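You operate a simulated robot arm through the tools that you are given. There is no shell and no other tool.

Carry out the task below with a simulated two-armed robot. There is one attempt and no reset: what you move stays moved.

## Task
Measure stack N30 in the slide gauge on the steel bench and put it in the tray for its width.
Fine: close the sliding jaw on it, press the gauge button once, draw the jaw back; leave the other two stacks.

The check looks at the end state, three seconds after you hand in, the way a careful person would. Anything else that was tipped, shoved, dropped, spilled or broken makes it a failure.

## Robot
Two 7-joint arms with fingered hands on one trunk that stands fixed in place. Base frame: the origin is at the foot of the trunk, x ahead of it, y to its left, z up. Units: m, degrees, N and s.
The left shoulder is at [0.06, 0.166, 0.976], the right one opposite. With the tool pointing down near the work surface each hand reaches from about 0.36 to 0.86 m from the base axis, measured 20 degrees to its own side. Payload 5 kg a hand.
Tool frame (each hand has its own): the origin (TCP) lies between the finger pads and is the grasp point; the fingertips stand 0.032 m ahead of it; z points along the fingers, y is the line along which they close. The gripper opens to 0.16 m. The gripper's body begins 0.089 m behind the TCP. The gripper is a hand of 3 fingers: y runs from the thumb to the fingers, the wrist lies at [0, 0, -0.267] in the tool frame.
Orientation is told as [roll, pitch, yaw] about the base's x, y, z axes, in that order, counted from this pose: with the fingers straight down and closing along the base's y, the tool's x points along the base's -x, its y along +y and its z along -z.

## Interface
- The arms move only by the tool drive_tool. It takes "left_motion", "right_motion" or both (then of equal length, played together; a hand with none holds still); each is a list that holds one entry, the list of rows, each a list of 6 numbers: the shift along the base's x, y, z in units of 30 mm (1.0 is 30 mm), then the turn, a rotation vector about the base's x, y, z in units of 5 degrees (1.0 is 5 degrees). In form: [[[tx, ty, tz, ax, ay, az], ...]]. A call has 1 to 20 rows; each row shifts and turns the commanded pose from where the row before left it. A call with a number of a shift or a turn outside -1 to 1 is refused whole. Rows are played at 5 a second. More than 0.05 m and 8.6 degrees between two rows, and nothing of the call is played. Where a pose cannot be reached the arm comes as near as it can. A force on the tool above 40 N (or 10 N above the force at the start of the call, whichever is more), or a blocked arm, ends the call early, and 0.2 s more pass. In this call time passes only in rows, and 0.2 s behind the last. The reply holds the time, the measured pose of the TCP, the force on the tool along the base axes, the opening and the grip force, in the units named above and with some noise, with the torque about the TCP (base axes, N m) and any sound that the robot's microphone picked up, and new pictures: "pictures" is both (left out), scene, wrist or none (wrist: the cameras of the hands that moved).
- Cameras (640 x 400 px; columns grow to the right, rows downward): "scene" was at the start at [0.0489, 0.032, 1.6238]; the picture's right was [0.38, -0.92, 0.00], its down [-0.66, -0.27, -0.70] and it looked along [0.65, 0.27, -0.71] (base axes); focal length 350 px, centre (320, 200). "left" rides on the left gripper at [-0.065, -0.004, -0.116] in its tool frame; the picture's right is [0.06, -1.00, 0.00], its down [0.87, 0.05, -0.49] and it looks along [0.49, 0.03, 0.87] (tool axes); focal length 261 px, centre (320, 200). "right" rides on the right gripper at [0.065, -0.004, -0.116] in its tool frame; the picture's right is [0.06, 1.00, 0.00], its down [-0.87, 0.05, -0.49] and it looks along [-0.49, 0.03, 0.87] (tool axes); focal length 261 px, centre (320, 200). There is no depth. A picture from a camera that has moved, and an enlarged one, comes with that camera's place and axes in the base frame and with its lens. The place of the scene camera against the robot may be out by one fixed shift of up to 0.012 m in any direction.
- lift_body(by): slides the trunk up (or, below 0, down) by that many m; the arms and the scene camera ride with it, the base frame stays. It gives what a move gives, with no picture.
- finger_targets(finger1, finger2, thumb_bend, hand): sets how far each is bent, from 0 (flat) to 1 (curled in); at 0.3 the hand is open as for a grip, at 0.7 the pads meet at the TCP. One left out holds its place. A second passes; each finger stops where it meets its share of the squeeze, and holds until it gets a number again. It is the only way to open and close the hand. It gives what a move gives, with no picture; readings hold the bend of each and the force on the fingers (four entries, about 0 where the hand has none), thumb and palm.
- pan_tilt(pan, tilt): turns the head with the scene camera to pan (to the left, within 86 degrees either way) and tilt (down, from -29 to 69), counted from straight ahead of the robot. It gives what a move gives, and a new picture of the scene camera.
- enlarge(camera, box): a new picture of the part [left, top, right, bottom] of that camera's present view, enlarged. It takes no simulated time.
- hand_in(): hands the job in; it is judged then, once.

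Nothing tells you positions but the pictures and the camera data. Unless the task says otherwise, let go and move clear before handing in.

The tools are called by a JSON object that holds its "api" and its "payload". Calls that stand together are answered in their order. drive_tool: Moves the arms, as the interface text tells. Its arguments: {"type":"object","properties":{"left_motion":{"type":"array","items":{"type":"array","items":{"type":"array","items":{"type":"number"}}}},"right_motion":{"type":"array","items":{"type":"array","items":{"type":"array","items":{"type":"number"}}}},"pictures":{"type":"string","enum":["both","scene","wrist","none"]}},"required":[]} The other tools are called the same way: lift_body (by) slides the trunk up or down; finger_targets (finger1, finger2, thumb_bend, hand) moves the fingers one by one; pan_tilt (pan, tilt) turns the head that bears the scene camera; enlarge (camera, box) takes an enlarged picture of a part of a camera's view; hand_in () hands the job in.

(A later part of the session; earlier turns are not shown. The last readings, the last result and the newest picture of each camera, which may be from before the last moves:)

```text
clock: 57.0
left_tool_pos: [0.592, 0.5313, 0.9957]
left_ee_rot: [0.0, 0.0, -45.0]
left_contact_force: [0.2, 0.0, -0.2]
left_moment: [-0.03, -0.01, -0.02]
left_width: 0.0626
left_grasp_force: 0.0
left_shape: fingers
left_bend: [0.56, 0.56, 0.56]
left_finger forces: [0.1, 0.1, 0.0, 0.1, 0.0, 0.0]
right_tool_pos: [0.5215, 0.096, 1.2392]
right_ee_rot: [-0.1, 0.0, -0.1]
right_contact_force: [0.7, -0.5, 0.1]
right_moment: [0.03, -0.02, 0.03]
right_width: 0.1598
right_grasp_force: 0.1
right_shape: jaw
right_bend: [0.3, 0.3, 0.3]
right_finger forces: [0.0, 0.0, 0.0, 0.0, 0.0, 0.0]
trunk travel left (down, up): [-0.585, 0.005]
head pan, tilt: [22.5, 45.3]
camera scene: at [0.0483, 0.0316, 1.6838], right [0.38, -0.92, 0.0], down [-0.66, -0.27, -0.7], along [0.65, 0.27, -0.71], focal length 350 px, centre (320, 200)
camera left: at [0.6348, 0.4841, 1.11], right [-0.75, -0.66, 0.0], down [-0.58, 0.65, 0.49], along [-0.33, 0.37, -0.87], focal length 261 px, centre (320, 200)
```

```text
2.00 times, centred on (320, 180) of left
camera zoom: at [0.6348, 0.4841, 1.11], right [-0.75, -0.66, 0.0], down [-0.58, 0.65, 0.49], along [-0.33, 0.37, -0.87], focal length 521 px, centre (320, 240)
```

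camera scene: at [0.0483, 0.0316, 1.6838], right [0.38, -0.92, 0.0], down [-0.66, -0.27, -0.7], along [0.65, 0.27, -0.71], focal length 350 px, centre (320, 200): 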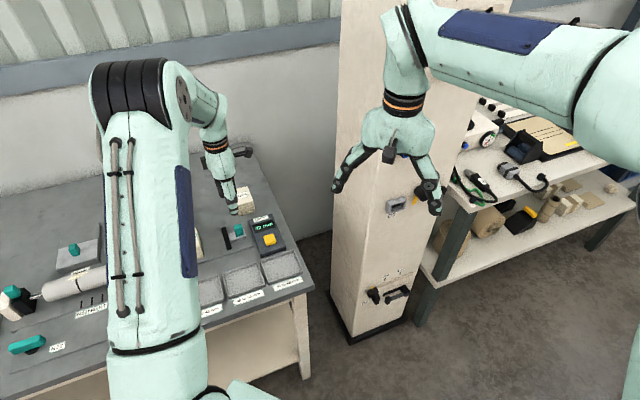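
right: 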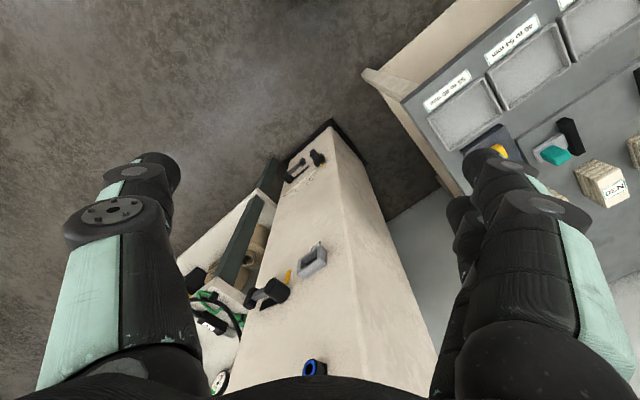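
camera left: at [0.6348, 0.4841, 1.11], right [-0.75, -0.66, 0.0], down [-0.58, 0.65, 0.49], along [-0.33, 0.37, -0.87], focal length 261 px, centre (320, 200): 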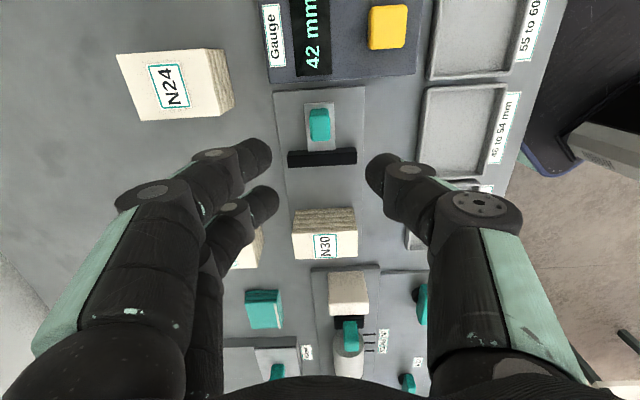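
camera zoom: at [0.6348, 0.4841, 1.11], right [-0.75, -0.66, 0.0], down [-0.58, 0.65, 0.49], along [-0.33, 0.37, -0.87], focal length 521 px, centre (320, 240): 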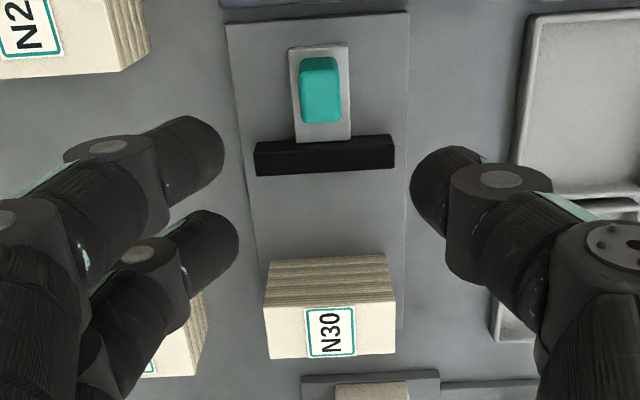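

The jaw is back at its start and N30 stands against the fixed jaw. I'll turn to yaw +45° with the tool vertical and move above N30 to re-grip it across its width, above the jaw tops.

{"api": "drive_tool", "payload": {"left_motion": [[[-0.178, 0.182, 0, 0, 0, 1], [-0.178, 0.182, 0, 0, 0, 1], [-0.178, 0.182, 0, 0, 0, 1], [-0.178, 0.182, 0, 0, 0, 1], [-0.178, 0.182, 0, 0, 0, 1], [-0.178, 0.182, 0, 0, 0, 1], [-0.178, 0.182, 0, 0, 0, 1], [-0.178, 0.182, 0, 0, 0, 1], [-0.178, 0.182, 0, 0, 0, 1], [-0.178, 0.182, 0, 0, 0, 1], [-0.178, 0.182, 0, 0, 0, 1], [-0.178, 0.182, 0, 0, 0, 1], [-0.178, 0.182, 0, 0, 0, 1], [-0.178, 0.182, 0, 0, 0, 1], [-0.178, 0.182, 0, 0, 0, 1], [-0.178, 0.182, 0, 0, 0, 1], [-0.178, 0.182, 0, 0, 0, 1], [-0.178, 0.182, 0, 0, 0, 1]]], "pictures": "both"}}

{"api": "enlarge", "payload": {"camera": "left", "box": [180, 40, 460, 300]}}

```text
clock: 60.8
left_tool_pos: [0.4989, 0.6293, 0.996]
left_ee_rot: [0.1, 0.0, 45.0]
left_contact_force: [0.0, -0.2, -0.3]
left_moment: [-0.04, 0.01, -0.01]
left_width: 0.0625
left_grasp_force: 0.1
left_shape: fingers
left_bend: [0.56, 0.56, 0.56]
left_finger forces: [0.0, 0.0, 0.0, 0.1, 0.0, 0.0]
right_tool_pos: [0.5232, 0.0976, 1.2394]
right_ee_rot: [0.0, 0.0, 0.0]
right_contact_force: [-0.3, -0.5, -0.2]
right_moment: [-0.03, -0.02, 0.01]
right_width: 0.1598
right_grasp_force: 0.1
right_shape: jaw
right_bend: [0.3, 0.3, 0.3]
right_finger forces: [0.0, 0.0, 0.0, 0.0, 0.0, 0.1]
trunk travel left (down, up): [-0.585, 0.005]
head pan, tilt: [22.5, 45.3]
camera scene: at [0.0489, 0.0321, 1.6838], right [0.38, -0.92, 0.0], down [-0.66, -0.27, -0.7], along [0.65, 0.27, -0.71], focal length 350 px, centre (320, 200)
camera left: at [0.5453, 0.6747, 1.1102], right [0.66, -0.75, 0.0], down [-0.65, -0.58, 0.49], along [-0.37, -0.33, -0.87], focal length 261 px, centre (320, 200)
```

scene: 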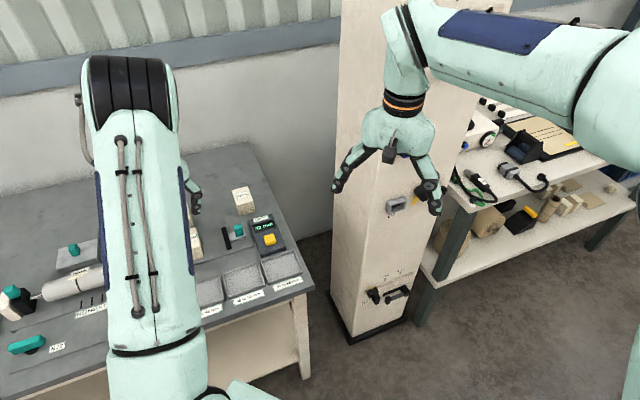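
left: 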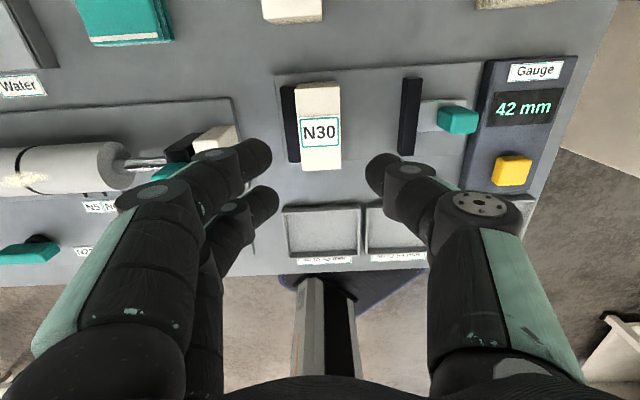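

```text
1.54 times, centred on (320, 170) of left
camera zoom: at [0.5453, 0.6747, 1.1102], right [0.66, -0.75, 0.0], down [-0.65, -0.58, 0.49], along [-0.37, -0.33, -0.87], focal length 401 px, centre (320, 246)
```

zoom: 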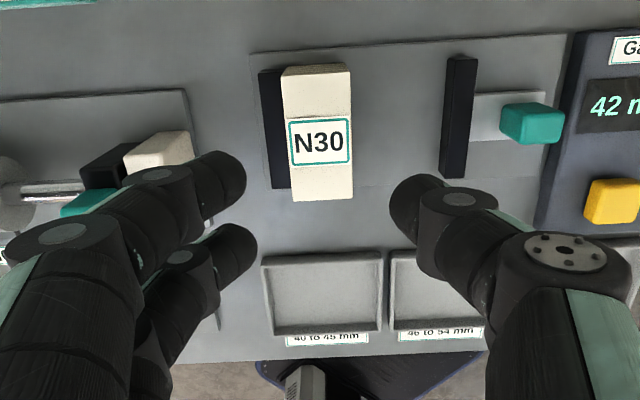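

N30 is centred under the hand. I'll descend to just above the jaw-top level and check.

{"api": "drive_tool", "payload": {"left_motion": [[[0, 0, -0.9, 0, 0, 0], [0, 0, -0.9, 0, 0, 0], [0, 0, -0.9, 0, 0, 0], [0, 0, -0.7, 0, 0, 0], [0, 0, -0.4, 0, 0, 0], [0, 0, -0.2, 0, 0, 0]]], "pictures": "both"}}

{"api": "enlarge", "payload": {"camera": "left", "box": [180, 60, 460, 300]}}

{"api": "enlarge", "payload": {"camera": "scene", "box": [170, 190, 270, 260]}}

```text
clock: 62.2
left_tool_pos: [0.4982, 0.63, 0.8755]
left_ee_rot: [0.0, 0.0, 45.0]
left_contact_force: [1.0, 0.0, -0.5]
left_moment: [0.01, 0.03, 0.01]
left_width: 0.0624
left_grasp_force: 0.0
left_shape: fingers
left_bend: [0.56, 0.56, 0.56]
left_finger forces: [0.0, 0.0, 0.1, 0.0, 0.1, 0.1]
right_tool_pos: [0.5237, 0.0961, 1.2389]
right_ee_rot: [-0.1, 0.0, 0.0]
right_contact_force: [0.5, -0.5, 0.0]
right_moment: [0.02, 0.0, 0.0]
right_width: 0.16
right_grasp_force: 0.1
right_shape: jaw
right_bend: [0.3, 0.3, 0.3]
right_finger forces: [0.0, 0.0, 0.0, 0.1, 0.1, 0.0]
trunk travel left (down, up): [-0.585, 0.005]
head pan, tilt: [22.5, 45.3]
camera scene: at [0.0489, 0.0321, 1.6838], right [0.38, -0.92, 0.0], down [-0.66, -0.27, -0.7], along [0.65, 0.27, -0.71], focal length 350 px, centre (320, 200)
camera left: at [0.5454, 0.6753, 0.9896], right [0.66, -0.75, 0.0], down [-0.65, -0.58, 0.49], along [-0.37, -0.33, -0.87], focal length 261 px, centre (320, 200)
```

scene: 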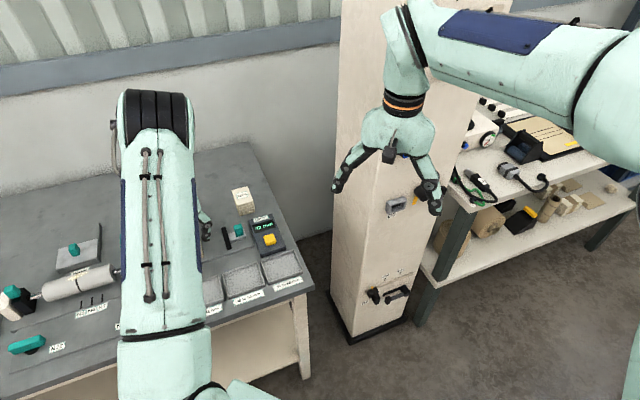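
left: 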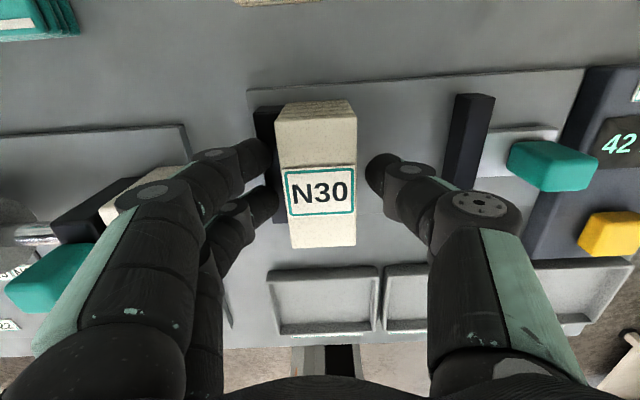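

```text
1.67 times, centred on (320, 180) of left
camera zoom: at [0.5454, 0.6753, 0.9896], right [0.66, -0.75, 0.0], down [-0.65, -0.58, 0.49], along [-0.37, -0.33, -0.87], focal length 434 px, centre (320, 233)
```

zoom: 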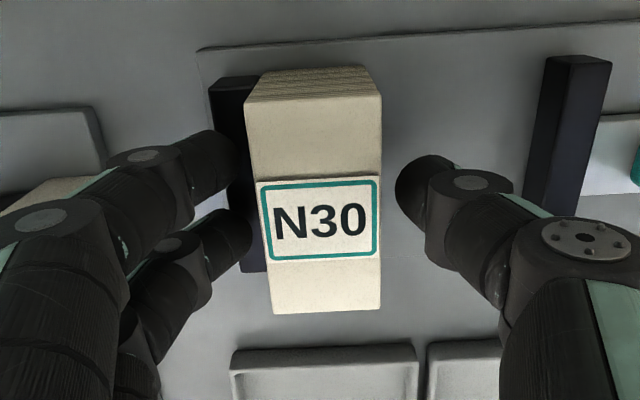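

```text
5.71 times, centred on (220, 225) of scene
camera zoom: at [0.0489, 0.0321, 1.6838], right [0.38, -0.92, 0.0], down [-0.66, -0.27, -0.7], along [0.65, 0.27, -0.71], focal length 2001 px, centre (891, 57)
```

zoom: 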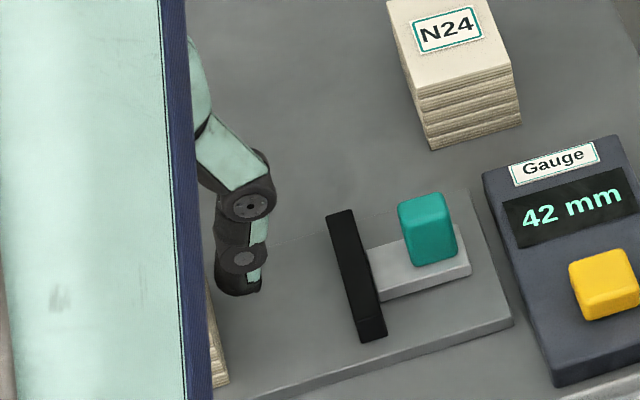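

{"api": "drive_tool", "payload": {"left_motion": [[[-0.02, 0.02, -0.15, 0, 0, 0], [-0.01, 0.01, -0.14, 0, 0, 0]]], "pictures": "none"}}

{"api": "finger_targets", "payload": {"hand": "left", "finger1": 0.62, "finger2": 0.62, "thumb_bend": 0.62}}

{"api": "enlarge", "payload": {"camera": "left", "box": [180, 60, 460, 300]}}

```text
clock: 62.8
left_tool_pos: [0.4956, 0.6314, 0.8695]
left_ee_rot: [0.0, -0.3, 45.0]
left_contact_force: [-3.2, -1.6, 22.4]
left_moment: [0.49, 0.74, 0.14]
left_width: 0.0621
left_grasp_force: 11.6
left_shape: fingers
left_bend: [0.58, 0.58, 0.56]
left_finger forces: [10.7, 12.4, 0.0, 0.0, 0.0, 0.1]
right_tool_pos: [0.5225, 0.0947, 1.239]
right_ee_rot: [0.1, -0.1, 0.0]
right_contact_force: [0.3, 1.4, -0.1]
right_moment: [-0.04, 0.02, -0.01]
right_width: 0.1597
right_grasp_force: 0.0
right_shape: jaw
right_bend: [0.3, 0.3, 0.3]
right_finger forces: [0.0, 0.0, 0.1, 0.0, 0.0, 0.1]
trunk travel left (down, up): [-0.585, 0.005]
head pan, tilt: [22.5, 45.3]
```

```text
clock: 63.8
left_tool_pos: [0.4957, 0.6317, 0.8682]
left_ee_rot: [0.0, -0.3, 45.0]
left_contact_force: [-2.1, 8.5, 30.8]
left_moment: [1.07, 0.92, -0.13]
left_width: 0.0541
left_grasp_force: 21.2
left_shape: fingers
left_bend: [0.6, 0.6, 0.61]
left_finger forces: [17.9, 19.7, 0.0, 0.1, 4.5, 0.0]
right_tool_pos: [0.5211, 0.0942, 1.2398]
right_ee_rot: [0.0, 0.0, -0.1]
right_contact_force: [0.3, 1.1, 0.4]
right_moment: [0.01, 0.03, -0.01]
right_width: 0.1599
right_grasp_force: 0.0
right_shape: jaw
right_bend: [0.3, 0.3, 0.3]
right_finger forces: [0.0, 0.0, 0.0, 0.0, 0.0, 0.0]
trunk travel left (down, up): [-0.585, 0.005]
head pan, tilt: [22.5, 45.3]
```

```text
1.67 times, centred on (320, 180) of left
camera zoom: at [0.5431, 0.6762, 0.9841], right [0.66, -0.75, 0.0], down [-0.65, -0.58, 0.49], along [-0.37, -0.32, -0.87], focal length 434 px, centre (320, 233)
```

zoom: 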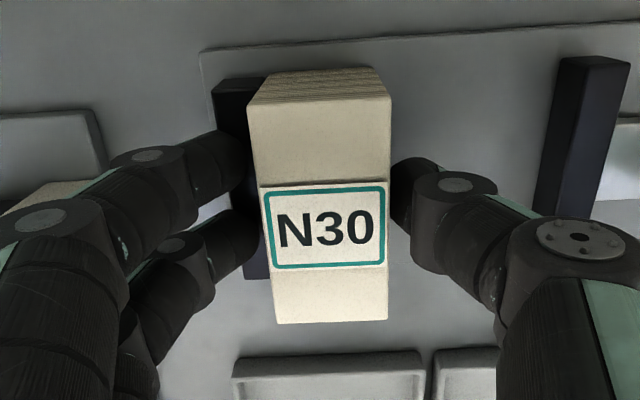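

The fingertips met the fixed jaw's top, so the jaw is taller than I estimated, at about 0.84. I'll open and back off upward, then choose a different grip.

{"api": "finger_targets", "payload": {"hand": "left", "finger1": 0.57, "finger2": 0.57, "thumb_bend": 0.55}}

{"api": "drive_tool", "payload": {"left_motion": [[[0, 0, 0.15, 0, 0, 0], [0, 0, 0.2, 0, 0, 0], [0, 0, 0.5, 0, 0, 0], [0, 0, 0.9, 0, 0, 0], [0, 0, 1, 0, 0, 0], [0, 0, 1, 0, 0, 0]]], "pictures": "both"}}

{"api": "enlarge", "payload": {"camera": "left", "box": [180, 40, 460, 300]}}

```text
clock: 64.8
left_tool_pos: [0.4963, 0.6307, 0.8685]
left_ee_rot: [-0.1, -0.3, 45.0]
left_contact_force: [5.6, 7.1, 37.7]
left_moment: [1.23, 0.83, -0.32]
left_width: 0.0632
left_grasp_force: 20.6
left_shape: fingers
left_bend: [0.6, 0.6, 0.55]
left_finger forces: [19.3, 21.1, 0.0, 0.0, 0.1, 0.0]
right_tool_pos: [0.5226, 0.0946, 1.2395]
right_ee_rot: [0.1, -0.1, 0.0]
right_contact_force: [0.1, -0.6, -0.4]
right_moment: [0.01, -0.01, -0.03]
right_width: 0.16
right_grasp_force: 0.0
right_shape: jaw
right_bend: [0.3, 0.3, 0.3]
right_finger forces: [0.0, 0.0, 0.0, 0.1, 0.0, 0.0]
trunk travel left (down, up): [-0.585, 0.005]
head pan, tilt: [22.5, 45.3]
```

```text
clock: 66.2
left_tool_pos: [0.4969, 0.6306, 0.9791]
left_ee_rot: [0.0, 0.0, 44.9]
left_contact_force: [-0.2, -0.2, -0.1]
left_moment: [0.01, -0.01, -0.01]
left_width: 0.0646
left_grasp_force: 0.2
left_shape: fingers
left_bend: [0.56, 0.56, 0.55]
left_finger forces: [0.1, 0.1, 0.0, 0.0, 0.1, 0.0]
right_tool_pos: [0.5227, 0.096, 1.2394]
right_ee_rot: [0.0, 0.0, -0.1]
right_contact_force: [0.2, -0.2, 0.5]
right_moment: [0.02, -0.03, 0.0]
right_width: 0.16
right_grasp_force: 0.1
right_shape: jaw
right_bend: [0.3, 0.3, 0.3]
right_finger forces: [0.1, 0.0, 0.1, 0.0, 0.0, 0.0]
trunk travel left (down, up): [-0.585, 0.005]
head pan, tilt: [22.5, 45.3]
camera scene: at [0.0484, 0.0316, 1.6838], right [0.38, -0.92, 0.0], down [-0.66, -0.27, -0.7], along [0.65, 0.27, -0.71], focal length 350 px, centre (320, 200)
camera left: at [0.5439, 0.6756, 1.0946], right [0.66, -0.75, 0.0], down [-0.65, -0.58, 0.49], along [-0.37, -0.33, -0.87], focal length 261 px, centre (320, 200)
```

scene: 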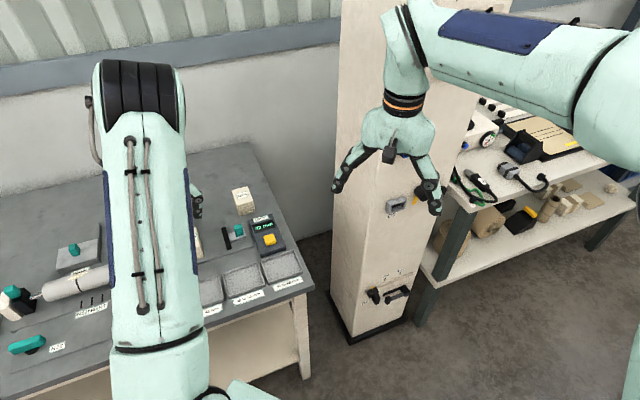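
left: 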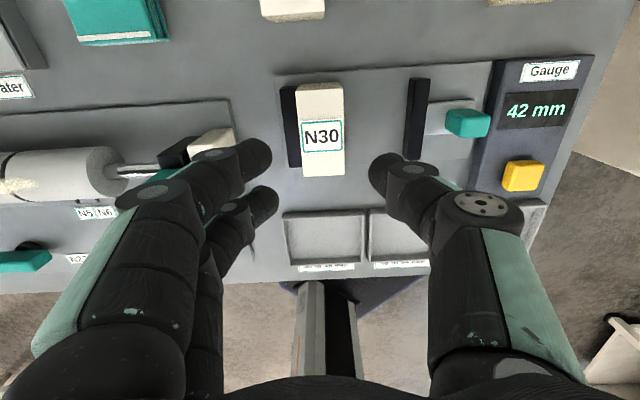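

```text
1.54 times, centred on (320, 170) of left
camera zoom: at [0.5439, 0.6756, 1.0946], right [0.66, -0.75, 0.0], down [-0.65, -0.58, 0.49], along [-0.37, -0.33, -0.87], focal length 401 px, centre (320, 246)
```

zoom: 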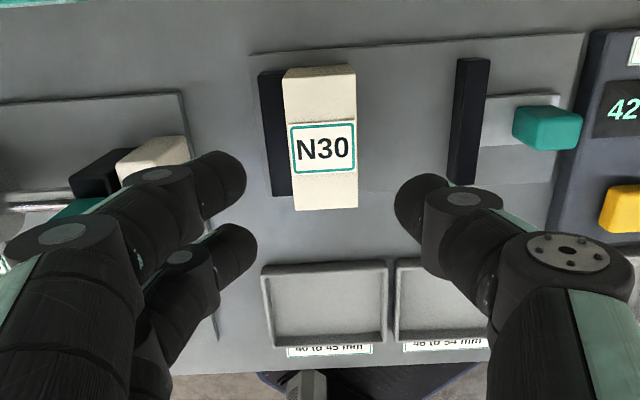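

Nothing moved: N30 is still upright against the fixed jaw. I'll turn to yaw −45° and grip it front to back on its long sides, with the fingertips at about z = 0.838 so they also stay above the tray rim later.

{"api": "drive_tool", "payload": {"left_motion": [[[0, 0, 0.05, 0, 0, -1], [0, 0, 0.05, 0, 0, -1], [0, 0, 0.05, 0, 0, -1], [0, 0, 0.05, 0, 0, -1], [0, 0, 0.05, 0, 0, -1], [0, 0, 0.05, 0, 0, -1], [0, 0, 0.05, 0, 0, -1], [0, 0, 0.05, 0, 0, -1], [0, 0, 0.05, 0, 0, -1], [0, 0, 0.05, 0, 0, -1], [0, 0, 0, 0, 0, -1], [0, 0, 0, 0, 0, -1], [0, 0, 0, 0, 0, -1], [0, 0, 0, 0, 0, -1], [0, 0, 0, 0, 0, -1], [0, 0, 0, 0, 0, -1], [0, 0, 0, 0, 0, -1], [0, 0, 0, 0, 0, -1]]], "pictures": "none"}}

{"api": "finger_targets", "payload": {"hand": "left", "finger1": 0.44, "finger2": 0.44, "thumb_bend": 0.44}}

{"api": "enlarge", "payload": {"camera": "left", "box": [120, 40, 520, 300]}}

{"api": "enlarge", "payload": {"camera": "left", "box": [240, 80, 400, 240]}}

```text
clock: 70.0
left_tool_pos: [0.4972, 0.6304, 0.9945]
left_ee_rot: [-0.1, 0.0, -45.1]
left_contact_force: [0.6, -0.7, -0.4]
left_moment: [-0.01, 0.03, -0.02]
left_width: 0.0646
left_grasp_force: 0.0
left_shape: fingers
left_bend: [0.56, 0.56, 0.55]
left_finger forces: [0.1, 0.0, 0.0, 0.0, 0.0, 0.0]
right_tool_pos: [0.5224, 0.0957, 1.2384]
right_ee_rot: [0.0, 0.0, 0.0]
right_contact_force: [-0.4, 0.4, -0.1]
right_moment: [0.03, 0.01, 0.04]
right_width: 0.1598
right_grasp_force: 0.1
right_shape: jaw
right_bend: [0.3, 0.3, 0.3]
right_finger forces: [0.0, 0.1, 0.0, 0.1, 0.0, 0.0]
trunk travel left (down, up): [-0.585, 0.005]
head pan, tilt: [22.5, 45.3]
```

```text
clock: 71.0
left_tool_pos: [0.4966, 0.6319, 0.9941]
left_ee_rot: [0.1, 0.1, -45.1]
left_contact_force: [0.9, 0.0, -1.1]
left_moment: [0.0, -0.01, 0.01]
left_width: 0.1111
left_grasp_force: 0.0
left_shape: fingers
left_bend: [0.44, 0.44, 0.44]
left_finger forces: [0.0, 0.0, 0.1, 0.0, 0.1, 0.1]
right_tool_pos: [0.5235, 0.0963, 1.2393]
right_ee_rot: [0.0, 0.0, 0.0]
right_contact_force: [0.0, -0.6, 0.0]
right_moment: [-0.02, 0.03, 0.02]
right_width: 0.1597
right_grasp_force: 0.2
right_shape: jaw
right_bend: [0.3, 0.3, 0.3]
right_finger forces: [0.1, 0.0, 0.1, 0.0, 0.0, 0.0]
trunk travel left (down, up): [-0.585, 0.005]
head pan, tilt: [22.5, 45.3]
```

```text
1.54 times, centred on (320, 170) of left
camera zoom: at [0.5387, 0.584, 1.1086], right [-0.75, -0.66, 0.0], down [-0.58, 0.65, 0.49], along [-0.33, 0.37, -0.87], focal length 401 px, centre (320, 246)
```

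zoom: 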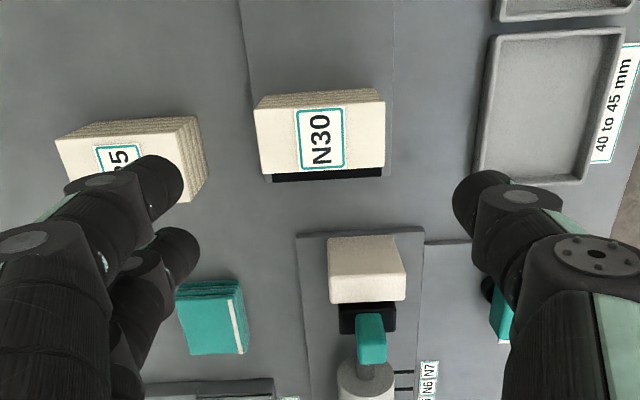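

```text
2.50 times, centred on (320, 160) of left
camera zoom: at [0.5387, 0.584, 1.1086], right [-0.75, -0.66, 0.0], down [-0.58, 0.65, 0.49], along [-0.33, 0.37, -0.87], focal length 652 px, centre (320, 300)
```

zoom: 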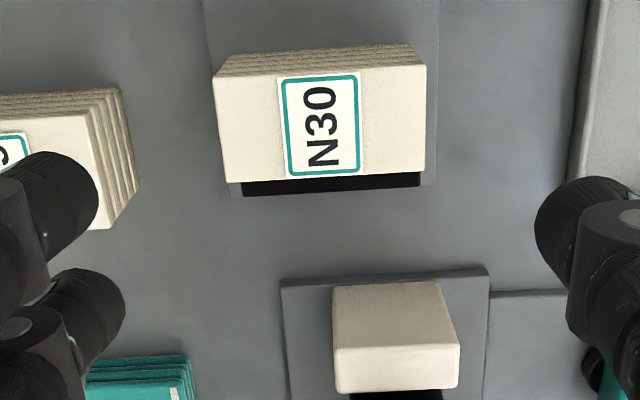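

The hand is centred over N30 along both axes. I'll narrow slightly to keep clear of N25, then descend to grip height while watching the force.

{"api": "finger_targets", "payload": {"hand": "left", "finger1": 0.47, "finger2": 0.47, "thumb_bend": 0.47}}

{"api": "drive_tool", "payload": {"left_motion": [[[0, 0, -0.9, 0, 0, 0], [0, 0, -0.9, 0, 0, 0], [0, 0, -0.9, 0, 0, 0], [0, 0, -0.5, 0, 0, 0]]], "pictures": "both"}}

{"api": "enlarge", "payload": {"camera": "left", "box": [120, 40, 520, 300]}}

```text
clock: 72.0
left_tool_pos: [0.4967, 0.6318, 0.9931]
left_ee_rot: [0.0, 0.0, -45.0]
left_contact_force: [-0.6, 0.3, 0.3]
left_moment: [0.04, 0.0, -0.01]
left_width: 0.1004
left_grasp_force: 0.1
left_shape: fingers
left_bend: [0.47, 0.47, 0.47]
left_finger forces: [0.1, 0.0, 0.1, 0.0, 0.0, 0.0]
right_tool_pos: [0.5231, 0.0955, 1.2391]
right_ee_rot: [0.0, -0.1, 0.1]
right_contact_force: [-0.2, -0.1, 1.3]
right_moment: [0.0, 0.0, 0.0]
right_width: 0.1601
right_grasp_force: 0.0
right_shape: jaw
right_bend: [0.3, 0.3, 0.3]
right_finger forces: [0.0, 0.0, 0.0, 0.1, 0.0, 0.0]
trunk travel left (down, up): [-0.585, 0.005]
head pan, tilt: [22.5, 45.3]
```

```text
clock: 73.0
left_tool_pos: [0.4956, 0.6313, 0.8976]
left_ee_rot: [-0.1, 0.1, -45.0]
left_contact_force: [0.3, -0.9, 1.2]
left_moment: [0.02, -0.01, 0.02]
left_width: 0.1001
left_grasp_force: 0.1
left_shape: fingers
left_bend: [0.47, 0.47, 0.47]
left_finger forces: [0.0, 0.0, 0.0, 0.0, 0.0, 0.1]
right_tool_pos: [0.5229, 0.0967, 1.2393]
right_ee_rot: [-0.1, 0.0, 0.0]
right_contact_force: [0.0, -0.4, 0.8]
right_moment: [0.03, -0.04, 0.01]
right_width: 0.1599
right_grasp_force: 0.1
right_shape: jaw
right_bend: [0.3, 0.3, 0.3]
right_finger forces: [0.0, 0.0, 0.1, 0.1, 0.0, 0.1]
trunk travel left (down, up): [-0.585, 0.005]
head pan, tilt: [22.5, 45.3]
camera scene: at [0.0489, 0.0321, 1.6839], right [0.38, -0.92, 0.0], down [-0.66, -0.27, -0.7], along [0.65, 0.27, -0.71], focal length 350 px, centre (320, 200)
camera left: at [0.5382, 0.5837, 1.013], right [-0.75, -0.66, 0.0], down [-0.58, 0.65, 0.49], along [-0.33, 0.37, -0.87], focal length 261 px, centre (320, 200)
```

scene: 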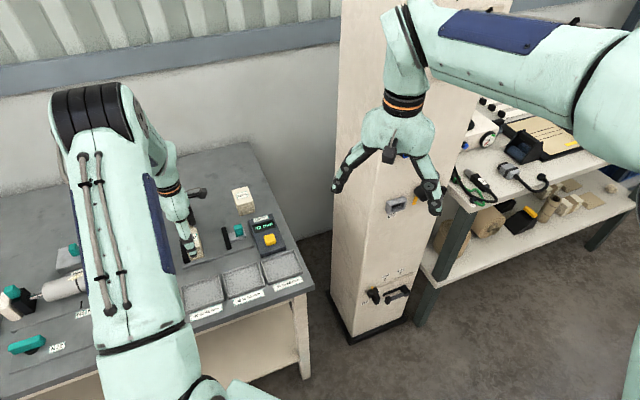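
left: 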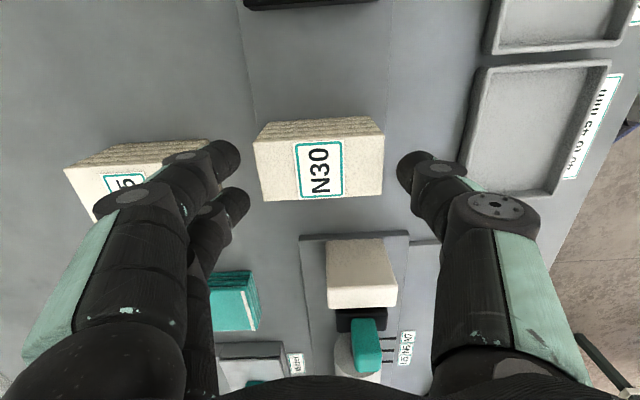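

```text
1.54 times, centred on (320, 170) of left
camera zoom: at [0.5382, 0.5837, 1.013], right [-0.75, -0.66, 0.0], down [-0.58, 0.65, 0.49], along [-0.33, 0.37, -0.87], focal length 401 px, centre (320, 246)
```

zoom: 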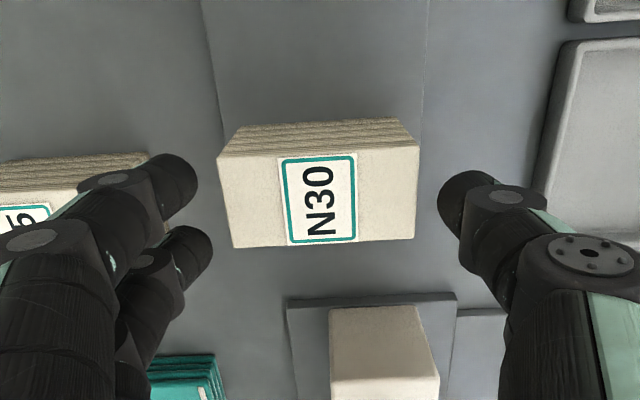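

{"api": "drive_tool", "payload": {"left_motion": [[[0, 0, -0.4, 0, 0, 0], [0, 0, -0.32, 0, 0, 0], [0, 0, -0.2, 0, 0, 0]]], "pictures": "wrist"}}

{"api": "enlarge", "payload": {"camera": "scene", "box": [150, 190, 270, 270]}}

```text
clock: 73.8
left_tool_pos: [0.4965, 0.6313, 0.869]
left_ee_rot: [0.0, 0.1, -45.0]
left_contact_force: [0.4, -0.1, 0.0]
left_moment: [0.03, 0.0, 0.0]
left_width: 0.1
left_grasp_force: 0.0
left_shape: fingers
left_bend: [0.47, 0.47, 0.47]
left_finger forces: [0.1, 0.0, 0.0, 0.1, 0.0, 0.0]
right_tool_pos: [0.5234, 0.0963, 1.2383]
right_ee_rot: [0.0, 0.1, 0.0]
right_contact_force: [0.1, -0.7, 0.8]
right_moment: [-0.01, 0.0, 0.01]
right_width: 0.1597
right_grasp_force: 0.1
right_shape: jaw
right_bend: [0.3, 0.3, 0.3]
right_finger forces: [0.1, 0.0, 0.1, 0.1, 0.0, 0.0]
trunk travel left (down, up): [-0.585, 0.005]
head pan, tilt: [22.5, 45.3]
camera left: at [0.5389, 0.5838, 0.9844], right [-0.75, -0.66, 0.0], down [-0.58, 0.65, 0.49], along [-0.33, 0.37, -0.87], focal length 261 px, centre (320, 200)
```

left: 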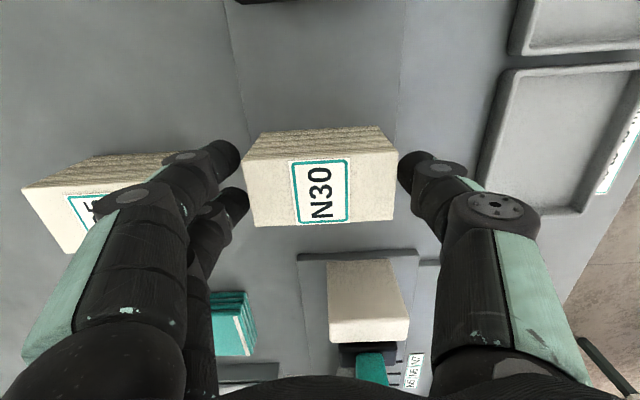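

```text
5.00 times, centred on (210, 230) of scene
camera zoom: at [0.0491, 0.0324, 1.6838], right [0.38, -0.92, 0.0], down [-0.66, -0.27, -0.7], along [0.65, 0.27, -0.71], focal length 1751 px, centre (870, 50)
```

zoom: 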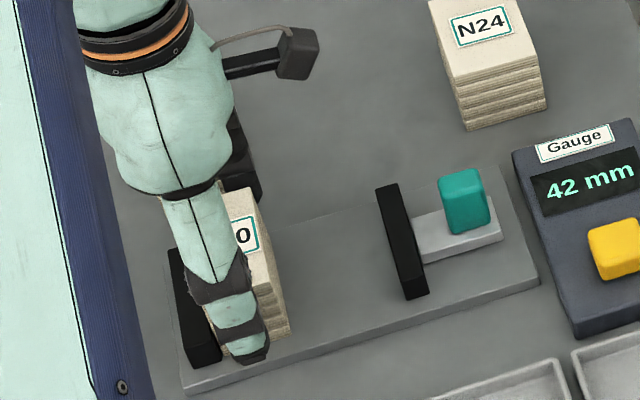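

The fingers straddle the long sides without contact. I'll close gently.

{"api": "finger_targets", "payload": {"hand": "left", "finger1": 0.55, "finger2": 0.55, "thumb_bend": 0.55}}

{"api": "enlarge", "payload": {"camera": "left", "box": [160, 80, 480, 300]}}

{"api": "enlarge", "payload": {"camera": "scene", "box": [150, 190, 270, 270]}}

```text
clock: 74.8
left_tool_pos: [0.4978, 0.6321, 0.8697]
left_ee_rot: [-0.1, 0.0, -45.1]
left_contact_force: [0.0, 0.6, -1.4]
left_moment: [0.0, 0.02, -0.02]
left_width: 0.0843
left_grasp_force: 7.5
left_shape: fingers
left_bend: [0.51, 0.51, 0.52]
left_finger forces: [3.8, 3.8, 0.0, 0.0, 7.6, 0.1]
right_tool_pos: [0.5237, 0.0971, 1.2381]
right_ee_rot: [0.0, 0.0, 0.0]
right_contact_force: [-0.7, -0.2, 0.4]
right_moment: [0.0, 0.0, -0.03]
right_width: 0.1599
right_grasp_force: 0.1
right_shape: jaw
right_bend: [0.3, 0.3, 0.3]
right_finger forces: [0.0, 0.0, 0.0, 0.1, 0.0, 0.0]
trunk travel left (down, up): [-0.585, 0.005]
head pan, tilt: [22.5, 45.3]
```

```text
1.82 times, centred on (320, 190) of left
camera zoom: at [0.5388, 0.5837, 0.9849], right [-0.75, -0.66, 0.0], down [-0.58, 0.65, 0.49], along [-0.33, 0.37, -0.87], focal length 474 px, centre (320, 218)
```

zoom: 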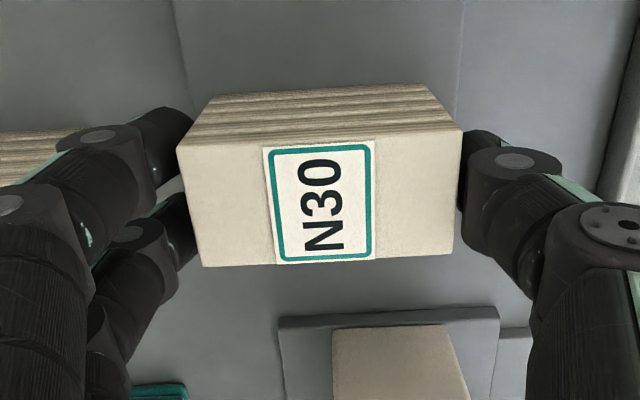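

```text
5.00 times, centred on (210, 230) of scene
camera zoom: at [0.0489, 0.0322, 1.6838], right [0.38, -0.92, 0.0], down [-0.66, -0.27, -0.7], along [0.65, 0.27, -0.71], focal length 1751 px, centre (870, 50)
```

zoom: 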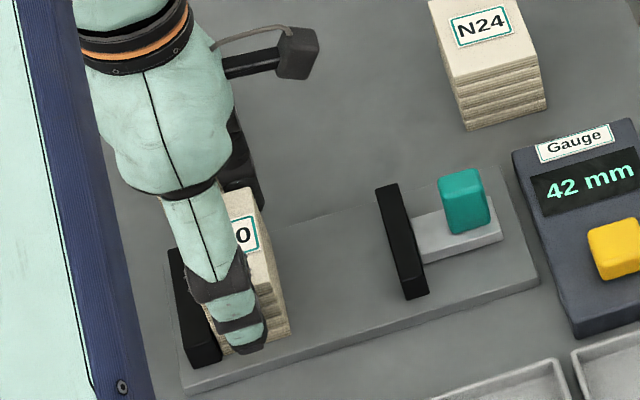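

The grip is balanced, 3.8 + 3.8 N against 7.6 N. I'll squeeze slightly more and lift slowly.

{"api": "finger_targets", "payload": {"hand": "left", "finger1": 0.58, "finger2": 0.58, "thumb_bend": 0.58}}

{"api": "drive_tool", "payload": {"left_motion": [[[0, 0, 0.15, 0, 0, 0], [0.03, -0.03, 0.3, 0, 0, 0], [0.05, -0.05, 0.4, 0, 0, 0], [0.05, -0.05, 0.6, 0, 0, 0]]], "pictures": "both"}}

{"api": "enlarge", "payload": {"camera": "left", "box": [160, 80, 480, 300]}}

{"api": "enlarge", "payload": {"camera": "scene", "box": [150, 190, 270, 270]}}

```text
clock: 75.8
left_tool_pos: [0.4965, 0.631, 0.8689]
left_ee_rot: [0.0, 0.1, -45.0]
left_contact_force: [1.2, -0.6, -0.2]
left_moment: [0.01, -0.01, 0.03]
left_width: 0.0838
left_grasp_force: 11.2
left_shape: fingers
left_bend: [0.51, 0.51, 0.53]
left_finger forces: [5.5, 5.5, 0.0, 0.1, 11.0, 0.1]
right_tool_pos: [0.5234, 0.0966, 1.2392]
right_ee_rot: [0.0, 0.0, 0.0]
right_contact_force: [0.5, -0.2, -0.5]
right_moment: [0.0, -0.02, -0.01]
right_width: 0.1599
right_grasp_force: 0.1
right_shape: jaw
right_bend: [0.3, 0.3, 0.3]
right_finger forces: [0.0, 0.0, 0.1, 0.0, 0.1, 0.0]
trunk travel left (down, up): [-0.585, 0.005]
head pan, tilt: [22.5, 45.3]
```

```text
clock: 76.8
left_tool_pos: [0.4997, 0.6266, 0.9161]
left_ee_rot: [0.0, 0.0, -45.1]
left_contact_force: [-0.5, 0.3, -1.0]
left_moment: [0.01, 0.02, 0.01]
left_width: 0.0839
left_grasp_force: 10.9
left_shape: fingers
left_bend: [0.51, 0.51, 0.53]
left_finger forces: [5.5, 5.5, 0.0, 0.1, 11.1, 0.0]
right_tool_pos: [0.5235, 0.096, 1.2397]
right_ee_rot: [-0.1, 0.0, 0.1]
right_contact_force: [-0.5, 0.0, -0.3]
right_moment: [0.0, 0.0, 0.0]
right_width: 0.16
right_grasp_force: 0.1
right_shape: jaw
right_bend: [0.3, 0.3, 0.3]
right_finger forces: [0.0, 0.1, 0.1, 0.0, 0.0, 0.1]
trunk travel left (down, up): [-0.585, 0.005]
head pan, tilt: [22.5, 45.3]
camera scene: at [0.0486, 0.0318, 1.6838], right [0.38, -0.92, 0.0], down [-0.66, -0.27, -0.7], along [0.65, 0.27, -0.71], focal length 350 px, centre (320, 200)
camera left: at [0.5418, 0.5796, 1.0294], right [-0.75, -0.66, 0.0], down [-0.58, 0.65, 0.49], along [-0.33, 0.37, -0.87], focal length 261 px, centre (320, 200)
```

scene: 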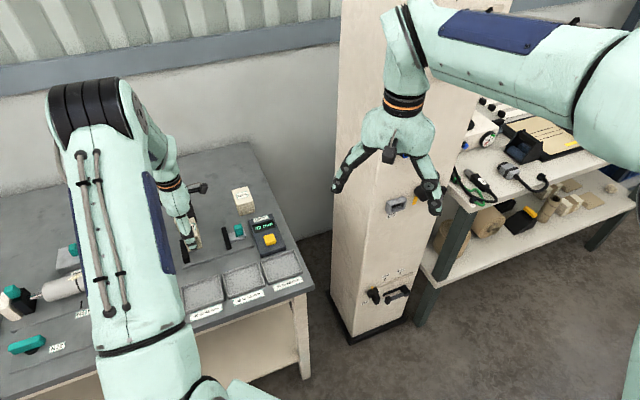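
left: 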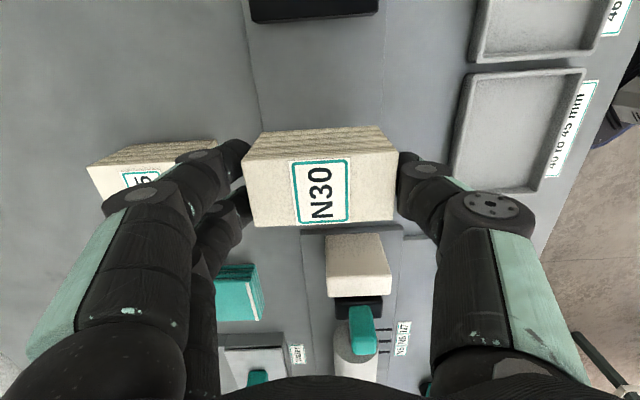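

```text
1.82 times, centred on (320, 190) of left
camera zoom: at [0.5418, 0.5796, 1.0294], right [-0.75, -0.66, 0.0], down [-0.58, 0.65, 0.49], along [-0.33, 0.37, -0.87], focal length 474 px, centre (320, 218)
```

zoom: 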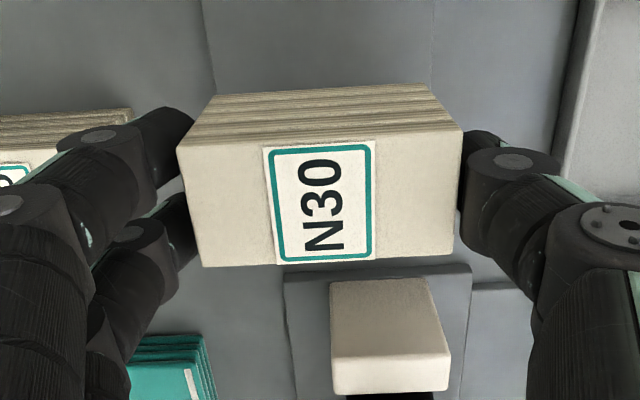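

```text
5.00 times, centred on (210, 230) of scene
camera zoom: at [0.0486, 0.0318, 1.6838], right [0.38, -0.92, 0.0], down [-0.66, -0.27, -0.7], along [0.65, 0.27, -0.71], focal length 1751 px, centre (870, 50)
```

zoom: 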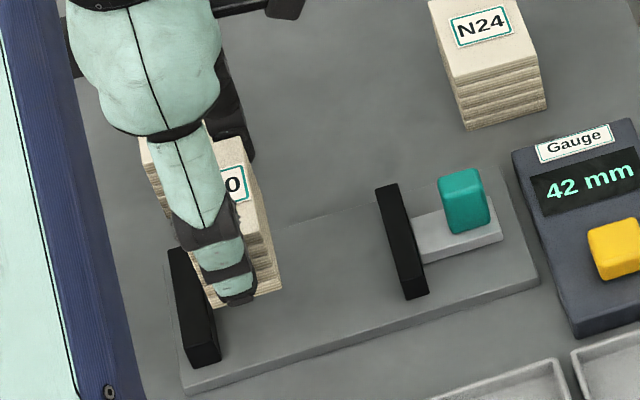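

N30 is held level and clear of the gauge. I'll raise it, turn it 90° so its 80 mm side lies along the tray's long side, and carry it over the 40 to 45 mm tray.

{"api": "drive_tool", "payload": {"left_motion": [[[0, 0, 1, 0, 0, 0], [0, 0, 1, 0, 0, 0], [-0.211, -0.191, 0, 0, 0, 1], [-0.211, -0.191, 0, 0, 0, 1], [-0.211, -0.191, 0, 0, 0, 1], [-0.211, -0.191, 0, 0, 0, 1], [-0.211, -0.191, 0, 0, 0, 1], [-0.211, -0.191, 0, 0, 0, 1], [-0.211, -0.191, 0, 0, 0, 1], [-0.211, -0.191, 0, 0, 0, 1], [-0.211, -0.191, 0, 0, 0, 1], [-0.211, -0.191, 0, 0, 0, 1], [-0.211, -0.191, 0, 0, 0, 1], [-0.211, -0.191, 0, 0, 0, 1], [-0.211, -0.191, 0, 0, 0, 1], [-0.211, -0.191, 0, 0, 0, 1], [-0.211, -0.191, 0, 0, 0, 1], [-0.211, -0.191, 0, 0, 0, 1], [-0.211, -0.191, 0, 0, 0, 1], [-0.211, -0.191, 0, 0, 0, 1]]], "pictures": "both"}}

{"api": "enlarge", "payload": {"camera": "left", "box": [140, 60, 500, 300]}}

{"api": "enlarge", "payload": {"camera": "scene", "box": [130, 200, 290, 330]}}

```text
clock: 81.0
left_tool_pos: [0.3871, 0.5251, 0.9733]
left_ee_rot: [-0.1, 0.0, 45.2]
left_contact_force: [0.3, -0.9, -1.7]
left_moment: [0.0, -0.02, 0.02]
left_width: 0.0837
left_grasp_force: 10.6
left_shape: fingers
left_bend: [0.51, 0.51, 0.53]
left_finger forces: [5.5, 5.5, 0.1, 0.0, 11.1, 0.0]
right_tool_pos: [0.5236, 0.0966, 1.2395]
right_ee_rot: [0.0, 0.0, 0.0]
right_contact_force: [-1.4, 0.3, -0.5]
right_moment: [0.0, -0.01, 0.02]
right_width: 0.1597
right_grasp_force: 0.0
right_shape: jaw
right_bend: [0.3, 0.3, 0.3]
right_finger forces: [0.0, 0.0, 0.0, 0.1, 0.1, 0.0]
trunk travel left (down, up): [-0.585, 0.005]
head pan, tilt: [22.5, 45.3]
camera scene: at [0.0488, 0.0319, 1.6838], right [0.38, -0.92, 0.0], down [-0.66, -0.27, -0.7], along [0.65, 0.27, -0.71], focal length 350 px, centre (320, 200)
camera left: at [0.4348, 0.5695, 1.0884], right [0.66, -0.75, 0.0], down [-0.65, -0.58, 0.49], along [-0.37, -0.33, -0.87], focal length 261 px, centre (320, 200)
```

scene: 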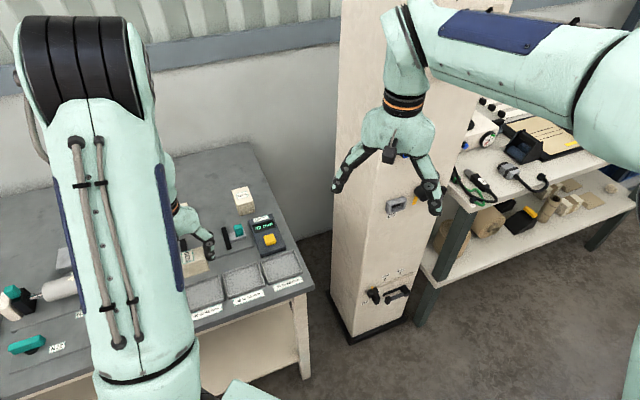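
left: 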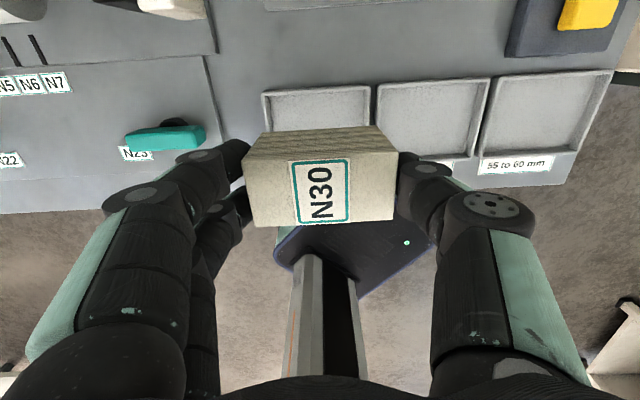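

```text
1.67 times, centred on (320, 180) of left
camera zoom: at [0.4348, 0.5695, 1.0884], right [0.66, -0.75, 0.0], down [-0.65, -0.58, 0.49], along [-0.37, -0.33, -0.87], focal length 434 px, centre (320, 233)
```

zoom: 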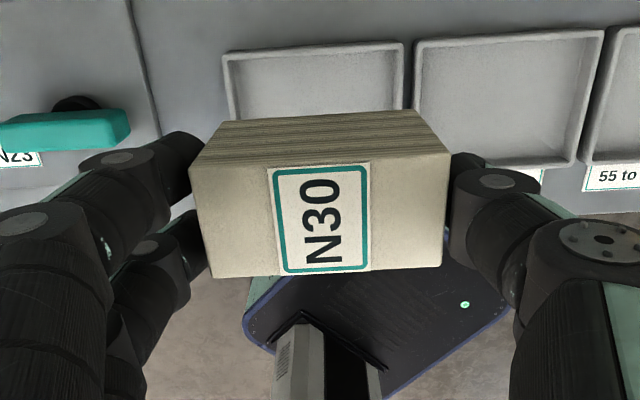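

```text
3.08 times, centred on (210, 265) of scene
camera zoom: at [0.0488, 0.0319, 1.6838], right [0.38, -0.92, 0.0], down [-0.66, -0.27, -0.7], along [0.65, 0.27, -0.71], focal length 1078 px, centre (658, 0)
```

zoom: 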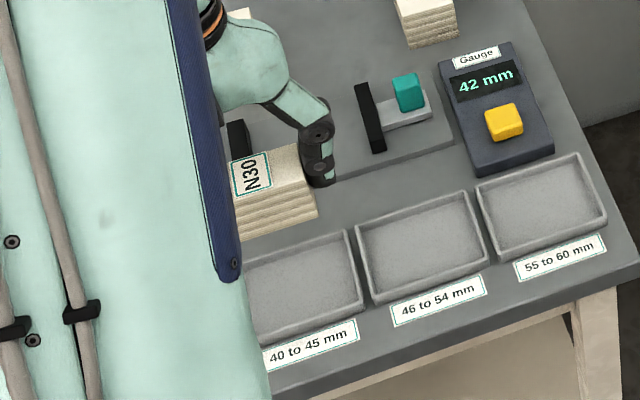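

N30 is over the 40 to 45 mm tray. I'll make a small lateral correction to its centre and start descending.

{"api": "drive_tool", "payload": {"left_motion": [[[-0.21, -0.05, 0, 0, 0, 0], [0, 0, -0.8, 0, 0, 0], [0, 0, -0.8, 0, 0, 0], [0, 0, -0.6, 0, 0, 0]]], "pictures": "both"}}

{"api": "enlarge", "payload": {"camera": "left", "box": [140, 60, 500, 300]}}

{"api": "enlarge", "payload": {"camera": "scene", "box": [130, 200, 290, 330]}}

```text
clock: 82.0
left_tool_pos: [0.3816, 0.5238, 0.9066]
left_ee_rot: [0.0, 0.1, 44.9]
left_contact_force: [-0.2, 0.6, -0.2]
left_moment: [-0.02, -0.01, 0.02]
left_width: 0.0838
left_grasp_force: 11.2
left_shape: fingers
left_bend: [0.51, 0.51, 0.53]
left_finger forces: [5.5, 5.5, 0.1, 0.0, 11.0, 0.1]
right_tool_pos: [0.5243, 0.0975, 1.239]
right_ee_rot: [0.0, 0.0, 0.0]
right_contact_force: [0.0, -0.4, 0.0]
right_moment: [0.02, -0.01, -0.01]
right_width: 0.1601
right_grasp_force: 0.0
right_shape: jaw
right_bend: [0.3, 0.3, 0.3]
right_finger forces: [0.0, 0.0, 0.0, 0.0, 0.0, 0.0]
trunk travel left (down, up): [-0.585, 0.005]
head pan, tilt: [22.5, 45.3]
camera scene: at [0.0495, 0.0327, 1.6838], right [0.38, -0.92, 0.0], down [-0.66, -0.27, -0.7], along [0.65, 0.27, -0.71], focal length 350 px, centre (320, 200)
camera left: at [0.4294, 0.5689, 1.0217], right [0.66, -0.75, 0.0], down [-0.65, -0.58, 0.49], along [-0.37, -0.33, -0.87], focal length 261 px, centre (320, 200)
```

scene: 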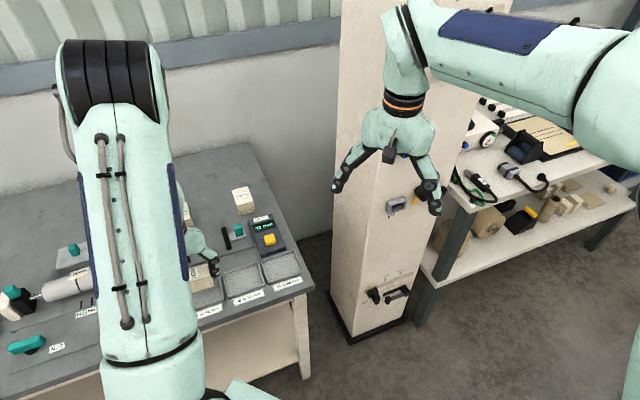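
left: 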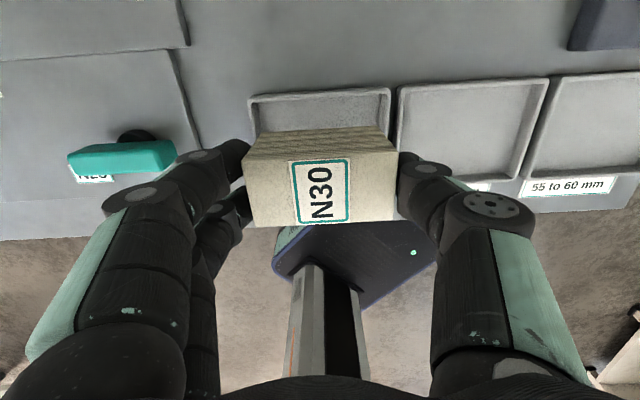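

```text
1.67 times, centred on (320, 180) of left
camera zoom: at [0.4294, 0.5689, 1.0217], right [0.66, -0.75, 0.0], down [-0.65, -0.58, 0.49], along [-0.37, -0.33, -0.87], focal length 434 px, centre (320, 233)
```

zoom: 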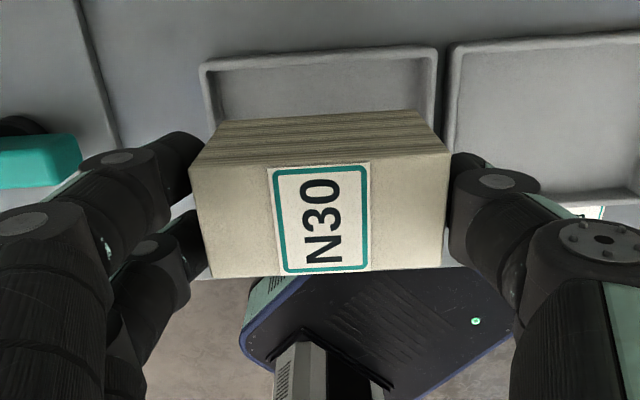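

```text
3.08 times, centred on (210, 265) of scene
camera zoom: at [0.0495, 0.0327, 1.6838], right [0.38, -0.92, 0.0], down [-0.66, -0.27, -0.7], along [0.65, 0.27, -0.71], focal length 1078 px, centre (658, 0)
```

zoom: 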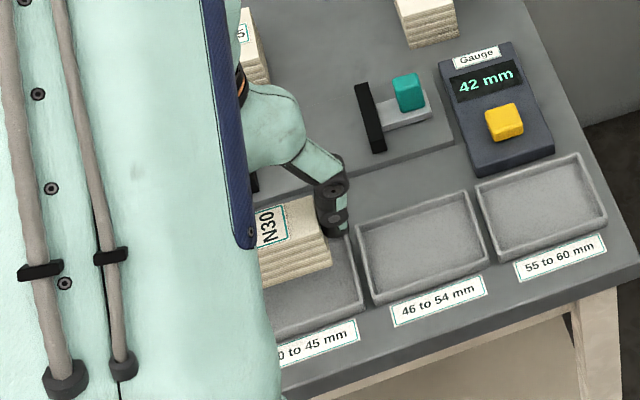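

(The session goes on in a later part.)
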